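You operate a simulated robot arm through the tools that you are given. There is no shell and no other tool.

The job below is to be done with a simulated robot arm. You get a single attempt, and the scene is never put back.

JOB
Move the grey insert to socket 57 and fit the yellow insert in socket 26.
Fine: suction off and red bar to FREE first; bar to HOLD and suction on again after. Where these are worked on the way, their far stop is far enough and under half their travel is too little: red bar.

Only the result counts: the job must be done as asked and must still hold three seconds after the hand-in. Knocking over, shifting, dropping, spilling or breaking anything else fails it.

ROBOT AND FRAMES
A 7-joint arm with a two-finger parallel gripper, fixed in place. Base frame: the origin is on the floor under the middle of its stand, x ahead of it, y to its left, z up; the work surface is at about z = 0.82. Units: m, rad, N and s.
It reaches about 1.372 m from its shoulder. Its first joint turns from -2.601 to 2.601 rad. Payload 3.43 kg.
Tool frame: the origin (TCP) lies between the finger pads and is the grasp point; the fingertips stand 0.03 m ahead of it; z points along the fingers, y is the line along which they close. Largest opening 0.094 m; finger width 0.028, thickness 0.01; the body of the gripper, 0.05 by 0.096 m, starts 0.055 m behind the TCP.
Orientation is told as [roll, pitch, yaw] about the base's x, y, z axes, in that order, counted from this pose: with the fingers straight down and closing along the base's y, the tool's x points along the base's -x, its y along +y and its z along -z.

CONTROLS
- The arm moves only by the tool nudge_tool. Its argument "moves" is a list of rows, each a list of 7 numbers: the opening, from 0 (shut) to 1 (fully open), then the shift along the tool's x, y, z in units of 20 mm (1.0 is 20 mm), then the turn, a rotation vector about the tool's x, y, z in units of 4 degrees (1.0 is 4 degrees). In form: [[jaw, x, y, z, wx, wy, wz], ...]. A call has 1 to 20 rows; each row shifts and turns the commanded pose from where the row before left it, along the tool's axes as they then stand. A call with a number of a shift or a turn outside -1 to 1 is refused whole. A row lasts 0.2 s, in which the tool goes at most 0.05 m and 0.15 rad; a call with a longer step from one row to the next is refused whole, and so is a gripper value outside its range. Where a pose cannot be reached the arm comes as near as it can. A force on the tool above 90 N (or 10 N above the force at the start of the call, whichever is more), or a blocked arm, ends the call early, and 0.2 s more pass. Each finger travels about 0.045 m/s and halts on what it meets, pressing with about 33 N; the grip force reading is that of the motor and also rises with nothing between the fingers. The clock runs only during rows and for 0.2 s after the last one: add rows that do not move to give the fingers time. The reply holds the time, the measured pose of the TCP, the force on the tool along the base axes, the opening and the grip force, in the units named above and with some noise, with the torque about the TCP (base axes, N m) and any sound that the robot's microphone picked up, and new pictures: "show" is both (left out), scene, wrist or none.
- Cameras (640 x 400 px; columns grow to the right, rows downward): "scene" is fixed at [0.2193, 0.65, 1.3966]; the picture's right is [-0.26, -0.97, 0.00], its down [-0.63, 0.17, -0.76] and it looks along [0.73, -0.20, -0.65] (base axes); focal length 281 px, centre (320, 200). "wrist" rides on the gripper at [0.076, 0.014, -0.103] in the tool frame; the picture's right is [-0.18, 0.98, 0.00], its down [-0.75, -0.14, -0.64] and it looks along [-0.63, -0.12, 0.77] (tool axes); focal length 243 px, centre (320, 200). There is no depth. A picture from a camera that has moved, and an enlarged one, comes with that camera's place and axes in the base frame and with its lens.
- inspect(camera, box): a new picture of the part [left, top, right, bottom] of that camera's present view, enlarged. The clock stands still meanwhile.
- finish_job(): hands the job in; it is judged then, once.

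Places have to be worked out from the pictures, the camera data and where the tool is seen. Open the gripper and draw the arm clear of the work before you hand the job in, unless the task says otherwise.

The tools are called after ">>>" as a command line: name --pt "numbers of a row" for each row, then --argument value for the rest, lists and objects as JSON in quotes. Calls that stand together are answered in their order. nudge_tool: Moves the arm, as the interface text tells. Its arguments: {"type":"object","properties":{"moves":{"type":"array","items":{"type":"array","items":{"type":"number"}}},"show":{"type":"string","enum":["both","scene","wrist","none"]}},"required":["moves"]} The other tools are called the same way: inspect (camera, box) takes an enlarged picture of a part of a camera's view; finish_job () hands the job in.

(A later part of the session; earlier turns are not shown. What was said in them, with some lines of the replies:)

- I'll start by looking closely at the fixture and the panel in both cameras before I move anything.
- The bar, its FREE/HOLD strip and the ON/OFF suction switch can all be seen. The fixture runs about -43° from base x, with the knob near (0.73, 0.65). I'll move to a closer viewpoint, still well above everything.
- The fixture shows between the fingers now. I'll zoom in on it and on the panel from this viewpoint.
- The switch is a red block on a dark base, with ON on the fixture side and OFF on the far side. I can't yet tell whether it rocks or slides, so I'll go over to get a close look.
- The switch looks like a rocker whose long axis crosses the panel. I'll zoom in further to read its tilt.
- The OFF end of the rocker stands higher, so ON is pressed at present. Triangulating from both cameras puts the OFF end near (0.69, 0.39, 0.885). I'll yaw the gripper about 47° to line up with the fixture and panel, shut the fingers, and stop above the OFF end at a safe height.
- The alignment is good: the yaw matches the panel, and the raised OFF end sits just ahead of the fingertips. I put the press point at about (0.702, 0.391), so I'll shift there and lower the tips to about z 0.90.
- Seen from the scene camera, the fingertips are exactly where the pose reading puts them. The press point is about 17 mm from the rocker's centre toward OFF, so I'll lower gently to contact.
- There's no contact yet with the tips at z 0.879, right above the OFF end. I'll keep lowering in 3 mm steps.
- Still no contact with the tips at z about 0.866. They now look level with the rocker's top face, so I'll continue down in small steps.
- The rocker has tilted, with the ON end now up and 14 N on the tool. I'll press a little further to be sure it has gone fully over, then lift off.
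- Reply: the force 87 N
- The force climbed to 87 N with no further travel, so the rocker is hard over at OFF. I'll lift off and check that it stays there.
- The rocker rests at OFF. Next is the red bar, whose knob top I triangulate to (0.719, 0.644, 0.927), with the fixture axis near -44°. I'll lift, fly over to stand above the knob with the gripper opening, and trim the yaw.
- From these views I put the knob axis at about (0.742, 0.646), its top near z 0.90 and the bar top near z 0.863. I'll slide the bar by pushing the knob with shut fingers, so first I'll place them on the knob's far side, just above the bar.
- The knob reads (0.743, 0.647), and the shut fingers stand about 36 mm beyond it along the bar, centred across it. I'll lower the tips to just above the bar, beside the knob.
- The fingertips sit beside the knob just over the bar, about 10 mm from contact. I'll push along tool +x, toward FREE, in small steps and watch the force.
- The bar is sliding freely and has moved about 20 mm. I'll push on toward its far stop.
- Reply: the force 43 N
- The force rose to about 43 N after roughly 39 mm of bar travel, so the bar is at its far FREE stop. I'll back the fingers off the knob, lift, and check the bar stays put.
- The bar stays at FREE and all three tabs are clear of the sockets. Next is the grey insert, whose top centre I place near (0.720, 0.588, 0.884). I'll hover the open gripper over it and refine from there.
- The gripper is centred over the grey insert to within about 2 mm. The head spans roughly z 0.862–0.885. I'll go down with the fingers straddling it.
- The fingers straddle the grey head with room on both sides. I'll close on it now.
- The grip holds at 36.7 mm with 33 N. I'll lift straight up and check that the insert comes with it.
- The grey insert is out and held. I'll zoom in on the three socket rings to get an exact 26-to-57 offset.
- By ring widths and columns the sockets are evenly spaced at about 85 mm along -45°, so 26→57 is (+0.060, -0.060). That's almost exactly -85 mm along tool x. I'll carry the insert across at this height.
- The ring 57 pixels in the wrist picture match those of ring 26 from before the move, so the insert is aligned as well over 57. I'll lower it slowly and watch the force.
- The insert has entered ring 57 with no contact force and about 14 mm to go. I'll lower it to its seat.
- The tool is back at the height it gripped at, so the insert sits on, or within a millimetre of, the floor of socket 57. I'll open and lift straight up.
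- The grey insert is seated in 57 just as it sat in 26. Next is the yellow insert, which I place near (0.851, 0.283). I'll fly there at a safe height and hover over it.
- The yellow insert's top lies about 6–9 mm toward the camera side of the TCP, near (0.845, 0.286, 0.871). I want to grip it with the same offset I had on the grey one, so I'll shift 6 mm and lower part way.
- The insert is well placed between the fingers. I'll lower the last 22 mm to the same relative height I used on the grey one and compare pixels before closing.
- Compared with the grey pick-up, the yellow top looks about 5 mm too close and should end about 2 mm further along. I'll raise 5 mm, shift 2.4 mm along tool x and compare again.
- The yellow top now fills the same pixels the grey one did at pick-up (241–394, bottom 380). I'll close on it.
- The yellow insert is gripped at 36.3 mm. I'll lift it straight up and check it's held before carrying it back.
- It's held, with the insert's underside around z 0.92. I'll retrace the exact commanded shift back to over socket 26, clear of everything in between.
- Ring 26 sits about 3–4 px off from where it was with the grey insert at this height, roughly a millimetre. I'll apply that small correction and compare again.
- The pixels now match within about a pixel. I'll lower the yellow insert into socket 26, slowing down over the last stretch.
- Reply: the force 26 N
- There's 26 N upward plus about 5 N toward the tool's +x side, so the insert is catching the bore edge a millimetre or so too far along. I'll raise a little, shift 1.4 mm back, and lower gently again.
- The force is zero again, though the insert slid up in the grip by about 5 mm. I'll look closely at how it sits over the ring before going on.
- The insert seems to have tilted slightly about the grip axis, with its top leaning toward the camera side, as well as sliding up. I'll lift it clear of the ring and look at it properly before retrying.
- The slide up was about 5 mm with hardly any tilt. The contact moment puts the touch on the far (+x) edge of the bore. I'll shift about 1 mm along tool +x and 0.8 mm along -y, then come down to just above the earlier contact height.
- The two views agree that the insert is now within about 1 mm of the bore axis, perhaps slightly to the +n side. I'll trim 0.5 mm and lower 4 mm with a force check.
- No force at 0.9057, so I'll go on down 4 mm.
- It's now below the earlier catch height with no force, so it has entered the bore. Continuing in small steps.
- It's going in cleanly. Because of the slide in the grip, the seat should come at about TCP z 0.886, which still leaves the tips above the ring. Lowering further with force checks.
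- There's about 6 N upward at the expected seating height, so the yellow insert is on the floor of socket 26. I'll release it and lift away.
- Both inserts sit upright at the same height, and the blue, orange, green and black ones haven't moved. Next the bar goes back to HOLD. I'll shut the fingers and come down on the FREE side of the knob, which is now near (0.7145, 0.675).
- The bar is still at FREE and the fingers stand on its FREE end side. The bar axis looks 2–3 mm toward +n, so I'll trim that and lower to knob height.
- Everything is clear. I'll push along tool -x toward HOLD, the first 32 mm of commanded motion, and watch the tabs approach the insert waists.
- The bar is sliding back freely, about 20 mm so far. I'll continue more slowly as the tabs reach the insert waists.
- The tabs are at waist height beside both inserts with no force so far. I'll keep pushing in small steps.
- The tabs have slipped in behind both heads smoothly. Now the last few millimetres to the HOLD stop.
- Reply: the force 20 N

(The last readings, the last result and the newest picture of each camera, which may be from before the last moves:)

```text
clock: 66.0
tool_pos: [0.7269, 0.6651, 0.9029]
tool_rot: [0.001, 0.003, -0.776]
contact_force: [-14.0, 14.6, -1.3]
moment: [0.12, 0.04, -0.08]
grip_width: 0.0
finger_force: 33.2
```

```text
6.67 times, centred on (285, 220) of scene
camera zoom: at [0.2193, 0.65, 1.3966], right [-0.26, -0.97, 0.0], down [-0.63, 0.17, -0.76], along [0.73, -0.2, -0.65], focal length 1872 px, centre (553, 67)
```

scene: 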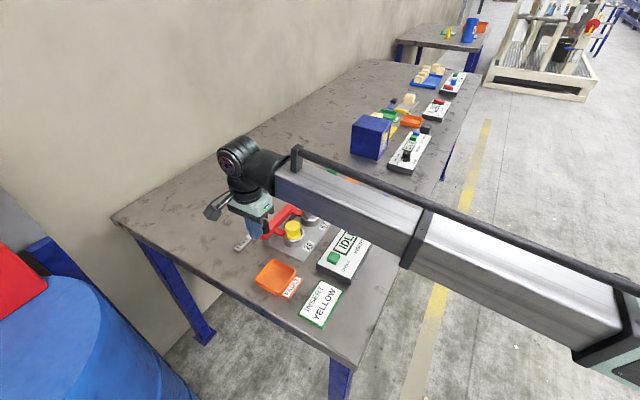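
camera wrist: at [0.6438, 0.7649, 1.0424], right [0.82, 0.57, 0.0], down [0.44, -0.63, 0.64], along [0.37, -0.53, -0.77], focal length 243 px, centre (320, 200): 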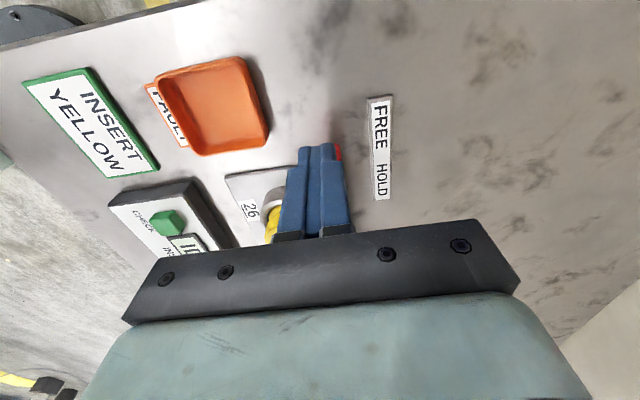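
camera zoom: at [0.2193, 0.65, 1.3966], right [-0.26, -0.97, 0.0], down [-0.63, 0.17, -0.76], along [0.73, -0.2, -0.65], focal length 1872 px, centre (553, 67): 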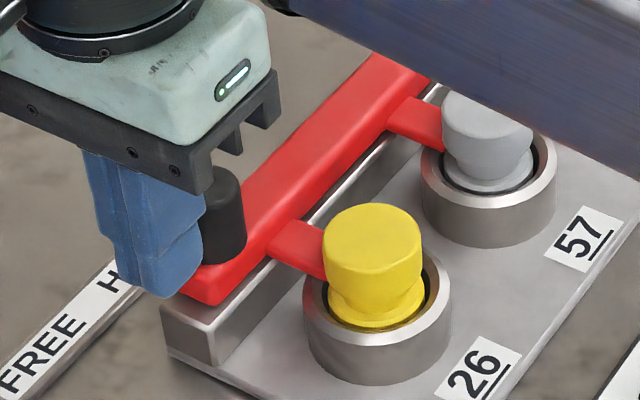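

A force of about 20 N shows the bar is against its HOLD stop, and the knob's right edge is back at its original pixel. I'll back the fingers off, lift, and check the fixture.

>>> nudge_tool --pt "0 0.3 0 0 0 0 0" --pt "0 0.4 0 0 0 0 0" --pt "0 0 0 -1 0 0 0" --pt "0 0 0 -1 0 0 0" --pt "0 0 0 -1 0 0 0" --pt "0 0 0 -1 0 0 0" --pt "0 0 0 -1 0 0 0" --pt "0 0 0 -0.8 0 0 0" --pt "0 0 0 0 0 0 0"

>>> inspect --camera "scene" --box '[220, 170, 340, 270]'

>>> inspect --camera "wrist" --box '[200, 60, 440, 240]'

```text
clock: 68.0
tool_pos: [0.7176, 0.6734, 1.0202]
tool_rot: [0.0, -0.001, -0.779]
contact_force: [0.6, 1.2, 0.5]
moment: [0.02, 0.03, 0.03]
grip_width: 0.0
finger_force: 32.9
camera wrist: at [0.6735, 0.7385, 1.1225], right [0.82, 0.57, 0.0], down [0.44, -0.63, 0.64], along [0.37, -0.53, -0.77], focal length 243 px, centre (320, 200)
```

scene: 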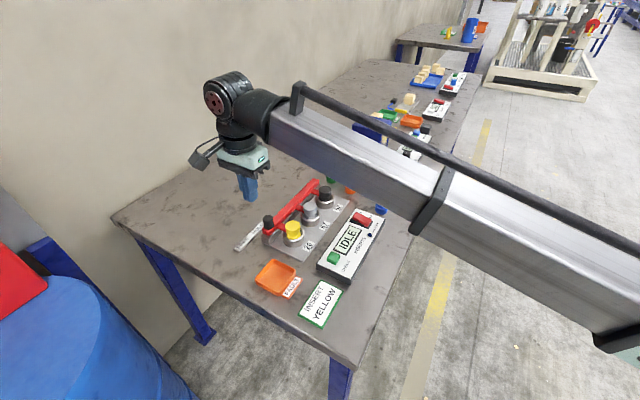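
wrist: 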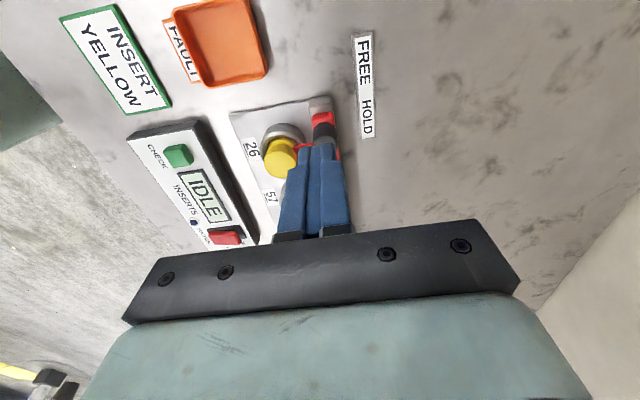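

```text
4.00 times, centred on (280, 220) of scene
camera zoom: at [0.2193, 0.65, 1.3966], right [-0.26, -0.97, 0.0], down [-0.63, 0.17, -0.76], along [0.73, -0.2, -0.65], focal length 1124 px, centre (480, 120)
```

zoom: 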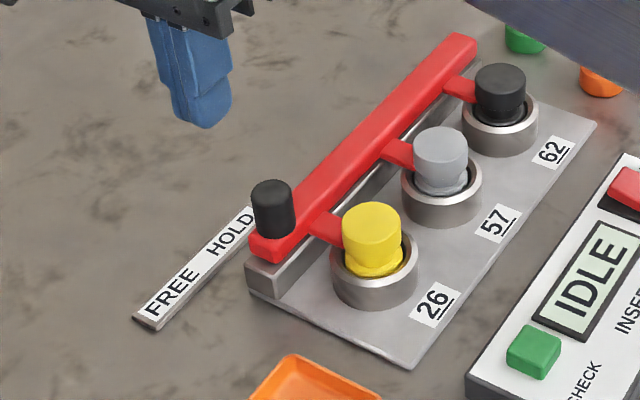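

```text
2.22 times, centred on (320, 150) of wrist
camera zoom: at [0.6735, 0.7385, 1.1225], right [0.82, 0.57, 0.0], down [0.44, -0.63, 0.64], along [0.37, -0.53, -0.77], focal length 539 px, centre (320, 311)
```

zoom: 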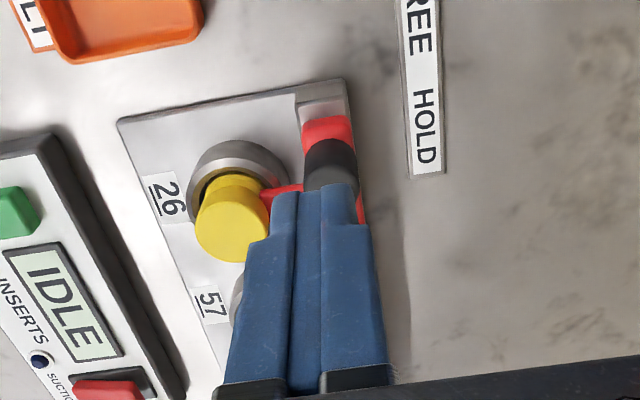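

The bar is back at its original HOLD pixels, with the yellow insert in 26, grey in 57 and black in 62 all upright. For suction ON, mirroring the OFF press gives a point of about (0.727, 0.415). I'll fly there with shut fingers and stop well above it.

>>> nudge_tool --pt "0 -0.939 -0.888 0 0 0 0" --pt "0 -0.939 -0.888 0 0 0 0" --pt "0 -0.939 -0.888 0 0 0 0" --pt "0 -0.939 -0.888 0 0 0 0" --pt "0 -0.939 -0.888 0 0 0 0" --pt "0 -0.939 -0.888 0 0 0 0" --pt "0 -0.939 -0.888 0 0 0 0" --pt "0 -0.939 -0.888 0 0 0 0" --pt "0 -0.939 -0.888 0 0 0 0" --pt "0 -0.939 -0.888 0 0 0 0" --pt "0 0 0 1 0 0 0" --pt "0 0 0 1 0 0 0" --pt "0 0 0 1 0 0 0" --pt "0 0 0 1 0 0 0" --pt "0 0 0 0 0 0 0"

>>> inspect --camera "wrist" --box '[240, 80, 400, 205]'

>>> inspect --camera "scene" --box '[325, 175, 405, 235]'

```text
clock: 71.2
tool_pos: [0.7283, 0.4152, 0.9382]
tool_rot: [-0.001, 0.0, -0.779]
contact_force: [0.4, -0.5, -0.2]
moment: [0.05, 0.0, -0.02]
grip_width: 0.0003
finger_force: 32.7
camera wrist: at [0.6835, 0.4795, 1.0415], right [0.82, 0.57, 0.0], down [0.44, -0.63, 0.64], along [0.37, -0.53, -0.77], focal length 243 px, centre (320, 200)
```

scene: 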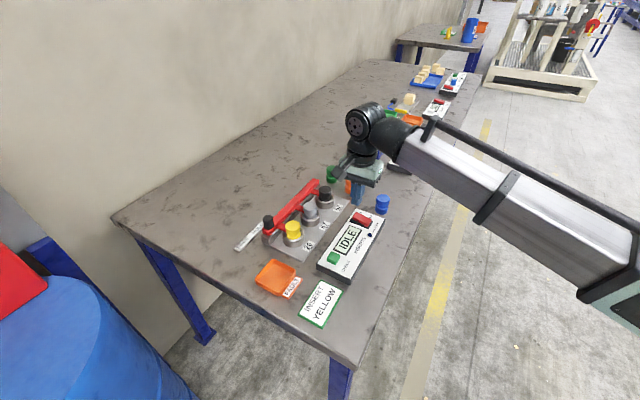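
wrist: 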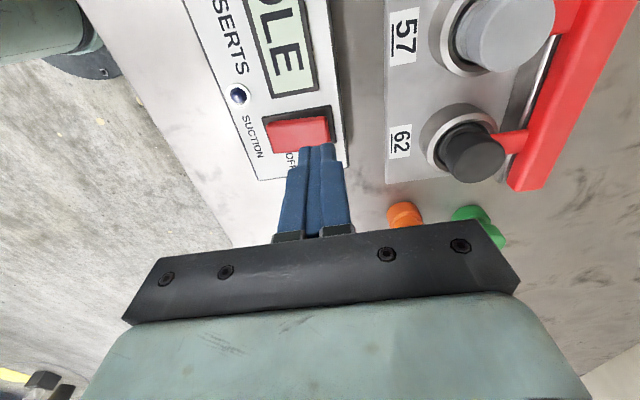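

```text
3.20 times, centred on (320, 142) of wrist
camera zoom: at [0.6835, 0.4795, 1.0415], right [0.82, 0.57, 0.0], down [0.44, -0.63, 0.64], along [0.37, -0.53, -0.77], focal length 776 px, centre (320, 384)
```

zoom: 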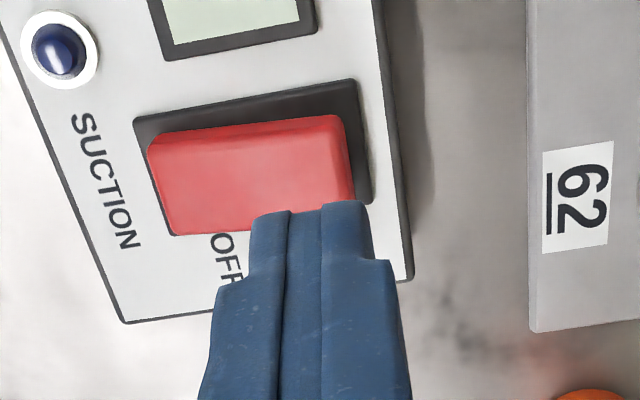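

```text
6.67 times, centred on (365, 205) of scene
camera zoom: at [0.2193, 0.65, 1.3966], right [-0.26, -0.97, 0.0], down [-0.63, 0.17, -0.76], along [0.73, -0.2, -0.65], focal length 1872 px, centre (20, 167)
```

zoom: 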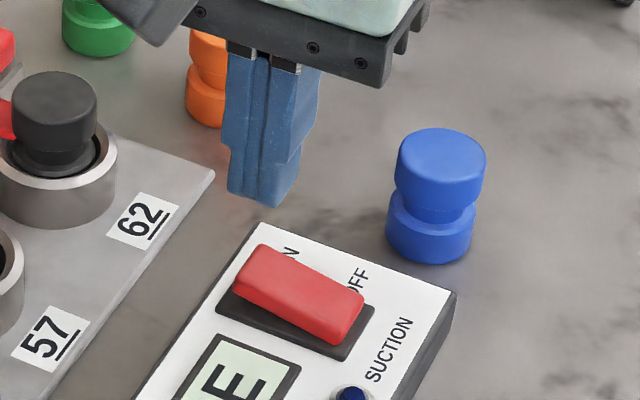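

The fingers are over the raised ON end, about 14 mm from the rocker's centre. I'll shift 4 mm further toward the end and lower to just above it.

>>> nudge_tool --pt "0 -0.08 0.2 0 0 0 0" --pt "0 0 0 0.7 0 0 0" --pt "0 0 0 0.7 0 0 0" --pt "0 0 0 0.5 0 0 0" --pt "0 0 0 0 0 0 0" --show "none"

>>> inspect --camera "wrist" --box '[240, 80, 400, 205]'

>>> inspect --camera "scene" --box '[325, 175, 405, 235]'

```text
clock: 72.4
tool_pos: [0.7323, 0.416, 0.9006]
tool_rot: [0.0, -0.001, -0.777]
contact_force: [-0.3, 1.7, 0.5]
moment: [0.0, 0.03, -0.01]
grip_width: 0.0
finger_force: 32.0
```

```text
3.20 times, centred on (320, 142) of wrist
camera zoom: at [0.6875, 0.4808, 1.0037], right [0.82, 0.57, 0.0], down [0.44, -0.63, 0.64], along [0.37, -0.53, -0.77], focal length 776 px, centre (320, 384)
```

zoom: 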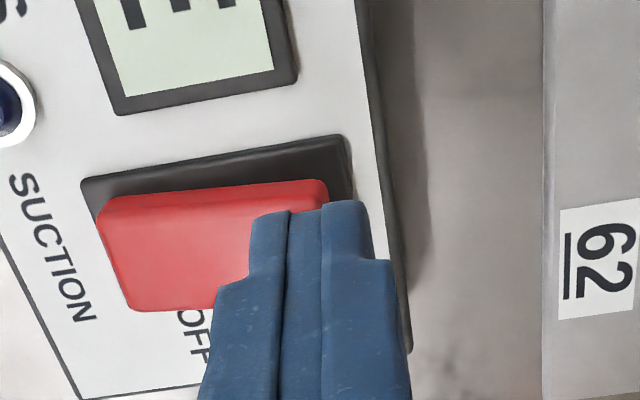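

```text
6.67 times, centred on (365, 205) of scene
camera zoom: at [0.2193, 0.65, 1.3966], right [-0.26, -0.97, 0.0], down [-0.63, 0.17, -0.76], along [0.73, -0.2, -0.65], focal length 1872 px, centre (20, 167)
```

zoom: 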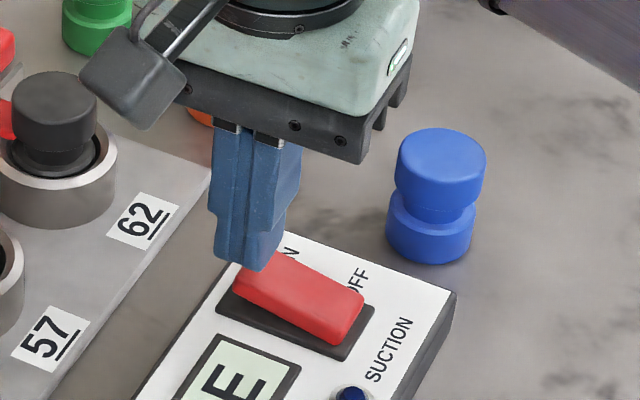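

The footprint is over the ON end, about 18 mm from the rocker's centre. I'll press down in small steps.

>>> nudge_tool --pt "0 0 0 0.15 0 0 0" --pt "0 0 0 0.15 0 0 0" --pt "0 0 0 0.12 0 0 0" --pt "0 0 0 0.12 0 0 0" --show "none"

>>> inspect --camera "scene" --box '[325, 175, 405, 235]'

```text
clock: 73.4
tool_pos: [0.732, 0.4165, 0.8899]
tool_rot: [0.001, 0.001, -0.779]
contact_force: [0.8, -0.7, -1.5]
moment: [-0.02, -0.01, 0.02]
grip_width: 0.0
finger_force: 33.2
```

```text
6.67 times, centred on (365, 205) of scene
camera zoom: at [0.2193, 0.65, 1.3966], right [-0.26, -0.97, 0.0], down [-0.63, 0.17, -0.76], along [0.73, -0.2, -0.65], focal length 1872 px, centre (20, 167)
```

zoom: 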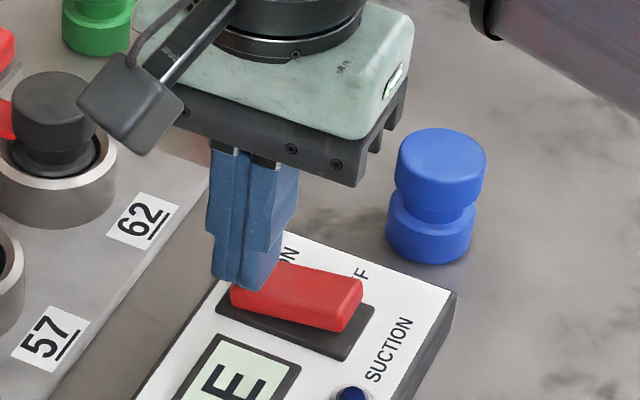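

The rocker has flipped to ON, with the OFF end raised as at the start. I'll press slightly further to make sure it's hard over, as I did for OFF.

>>> nudge_tool --pt "0 0 0 0.08 0 0 0" --pt "0 0 0 0.06 0 0 0" --pt "0 0 0 0 0 0 0" --show "none"

```text
clock: 74.2
tool_pos: [0.732, 0.417, 0.8892]
tool_rot: [0.001, 0.0, -0.779]
contact_force: [-0.8, -0.2, 23.4]
moment: [-0.12, 0.15, -0.02]
grip_width: 0.0
finger_force: 32.4
```

There are 23 N at the same bottoming height as the OFF press. I'll add a touch more, then lift off.

>>> nudge_tool --pt "0 0 0 0.06 0 0 0" --pt "0 0 0 0 0 0 0" --show "none"

>>> nudge_tool --pt "0 0 0 -0.3 0 0 0" --pt "0 0 0 -0.8 0 0 0" --pt "0 0 0 -1 0 0 0" --pt "0 0 0 -1 0 0 0" --pt "0 0 0 -1 0 0 0" --pt "0 0 0 -1 0 0 0" --pt "0 0 0 0 0 0 0"

>>> inspect --camera "scene" --box '[325, 175, 405, 235]'

>>> inspect --camera "wrist" --box '[200, 20, 440, 200]'

```text
clock: 74.8
tool_pos: [0.7323, 0.4167, 0.8875]
tool_rot: [0.004, 0.001, -0.778]
contact_force: [2.6, 4.9, 49.8]
moment: [-0.24, 0.2, -0.01]
grip_width: 0.0
finger_force: 32.9
```

```text
clock: 76.4
tool_pos: [0.7313, 0.4151, 0.991]
tool_rot: [-0.001, 0.0, -0.779]
contact_force: [-0.3, 0.5, 0.1]
moment: [0.0, -0.01, -0.03]
grip_width: 0.0
finger_force: 32.7
camera wrist: at [0.687, 0.4815, 1.0922], right [0.82, 0.57, 0.0], down [0.44, -0.63, 0.64], along [0.37, -0.53, -0.77], focal length 243 px, centre (320, 200)
```

scene: 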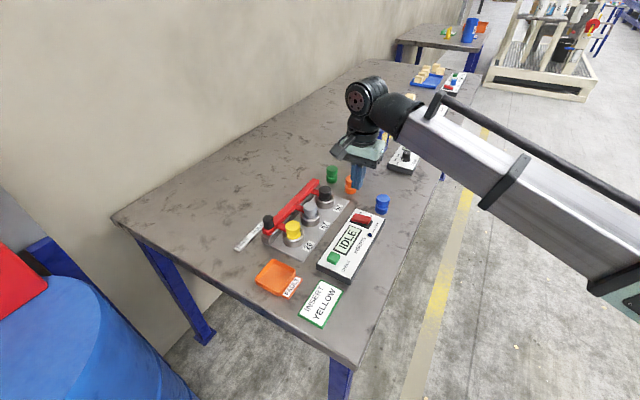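
wrist: 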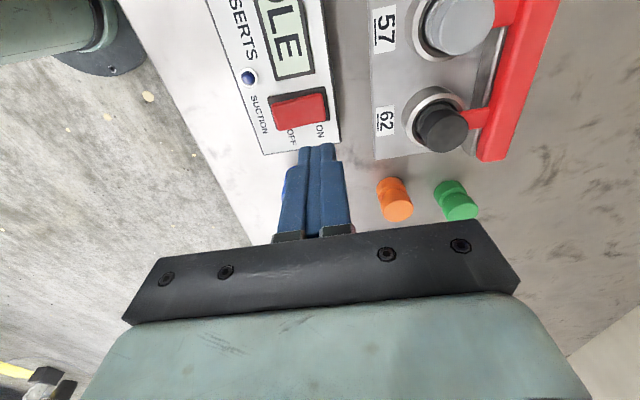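

```text
6.67 times, centred on (365, 205) of scene
camera zoom: at [0.2193, 0.65, 1.3966], right [-0.26, -0.97, 0.0], down [-0.63, 0.17, -0.76], along [0.73, -0.2, -0.65], focal length 1872 px, centre (20, 167)
```

zoom: 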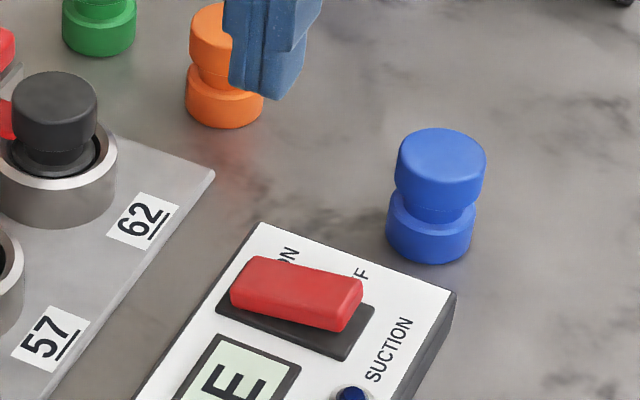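

```text
2.22 times, centred on (320, 110) of wrist
camera zoom: at [0.687, 0.4815, 1.0922], right [0.82, 0.57, 0.0], down [0.44, -0.63, 0.64], along [0.37, -0.53, -0.77], focal length 539 px, centre (320, 400)
```

zoom: 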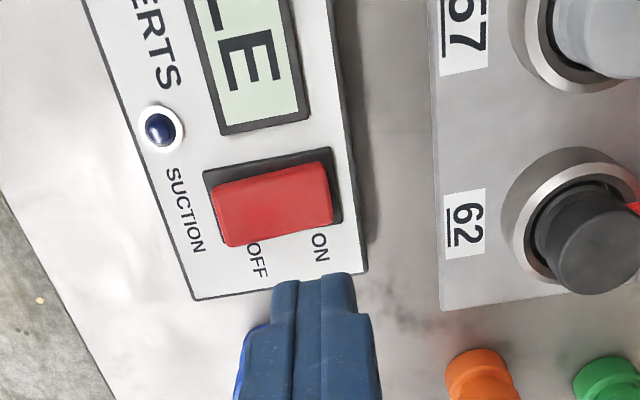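

The rocker is back at ON, identical to the first picture. I'll now open the gripper, rise high and draw the arm well clear before a final check.

>>> nudge_tool --pt "0 0 0 -1 0 0 0" --pt "0.3 0 0 -1 0 0 0" --pt "0.6 0 0 -1 0 0 0" --pt "1 0 0 -1 0 0 0" --pt "1 0 0 -1 0 0 0" --pt "1 0 0 -1 0 0 0" --pt "1 0 0 -1 0 0 0" --pt "1 0 0 -1 0 0 0" --pt "1 0 0 -1 0 0 0" --pt "1 0.9 0.6 0 0 0 0" --pt "1 0.9 0.6 0 0 0 0" --pt "1 0.9 0.6 0 0 0 0" --pt "1 0.9 0.6 0 0 0 0" --pt "1 0.9 0.6 0 0 0 0" --pt "1 0.9 0.6 0 0 0 0" --pt "1 0.9 0.6 0 0 0 0" --pt "1 0.9 0.6 0 0 0 0" --pt "1 0.9 0.6 0 0 0 0" --pt "1 0.9 0.6 0 0 0 0" --pt "1 0 0 0 0 0 0"

>>> inspect --camera "scene" --box '[220, 150, 420, 275]'

>>> inspect --camera "scene" --box '[270, 180, 350, 250]'

```text
clock: 80.6
tool_pos: [0.6889, 0.6285, 1.1668]
tool_rot: [-0.001, -0.001, -0.777]
contact_force: [0.2, -0.9, -0.1]
moment: [0.0, 0.01, -0.01]
grip_width: 0.0937
finger_force: 0.1
camera wrist: at [0.6435, 0.6932, 1.2715], right [0.82, 0.57, 0.0], down [0.44, -0.63, 0.64], along [0.37, -0.53, -0.77], focal length 243 px, centre (320, 200)
```

scene: 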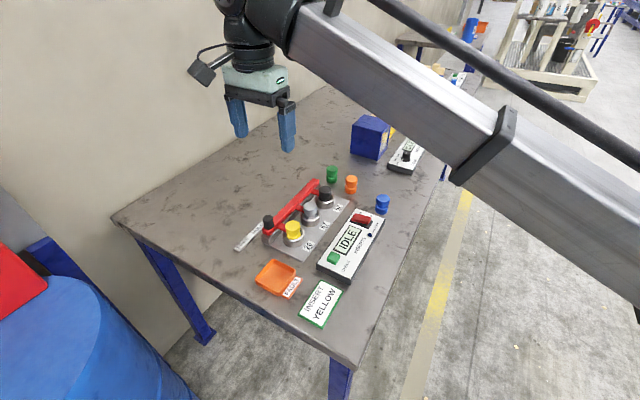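
wrist: 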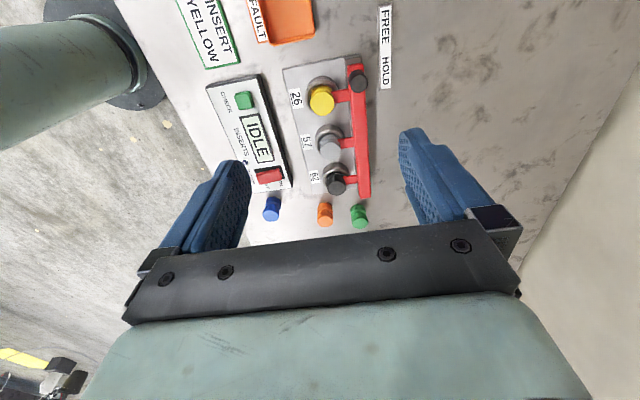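

```text
3.20 times, centred on (320, 212) of scene
camera zoom: at [0.2193, 0.65, 1.3966], right [-0.26, -0.97, 0.0], down [-0.63, 0.17, -0.76], along [0.73, -0.2, -0.65], focal length 899 px, centre (320, 160)
```

zoom: 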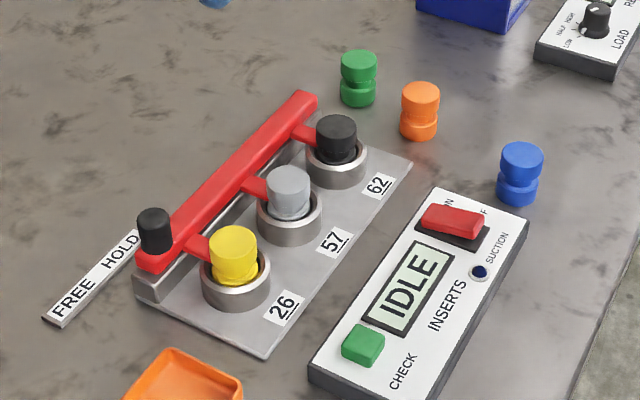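

```text
5.71 times, centred on (310, 215) of scene
camera zoom: at [0.2193, 0.65, 1.3966], right [-0.26, -0.97, 0.0], down [-0.63, 0.17, -0.76], along [0.73, -0.2, -0.65], focal length 1605 px, centre (377, 114)
```

zoom: 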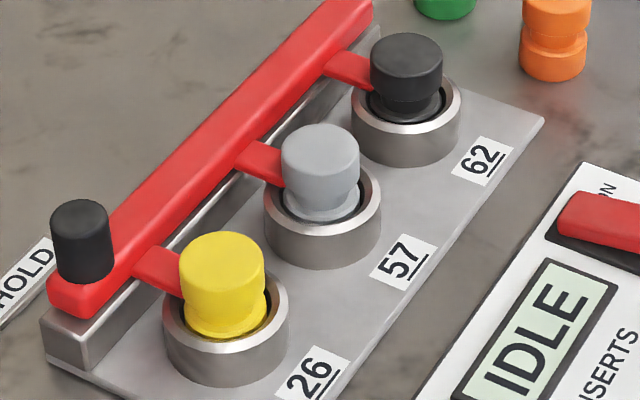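

The final picture matches the start apart from the requested changes: yellow is seated in 26 at the grey insert's old height, and grey is in 57. The bar is at HOLD, the suction rocker is at ON, and everything else is unmoved. The gripper is open and clear, so I'm handing the job in.

>>> finish_job

```text
The job is handed in.
```

The job is handed in: the grey insert is in socket 57 and the yellow insert is in socket 26.

- **Before moving inserts:** I pressed the suction rocker to OFF, then pushed the red bar to its far FREE stop, about 39 mm of travel.
- **Grey insert:** it went from socket 26 to socket 57 with no contact force.
- **Yellow insert:** on the first try it caught the rim of socket 26 and slid up a few millimetres in the grip. I lifted it, shifted by about 3 mm in all and lowered it again. It seated at the height the grey insert had there.
- **After moving inserts:** the bar is back against its HOLD stop, with its knob where it was at the start, and the rocker is back at ON.
- **Not confirmed:** the suction lamp looked the same dark blue throughout, so I judged ON and OFF only by which end of the rocker was down.

In the last pictures the black, blue, orange and green inserts had not moved. The gripper is open and the arm is clear. I did not press CHECK, since you didn't ask for it.
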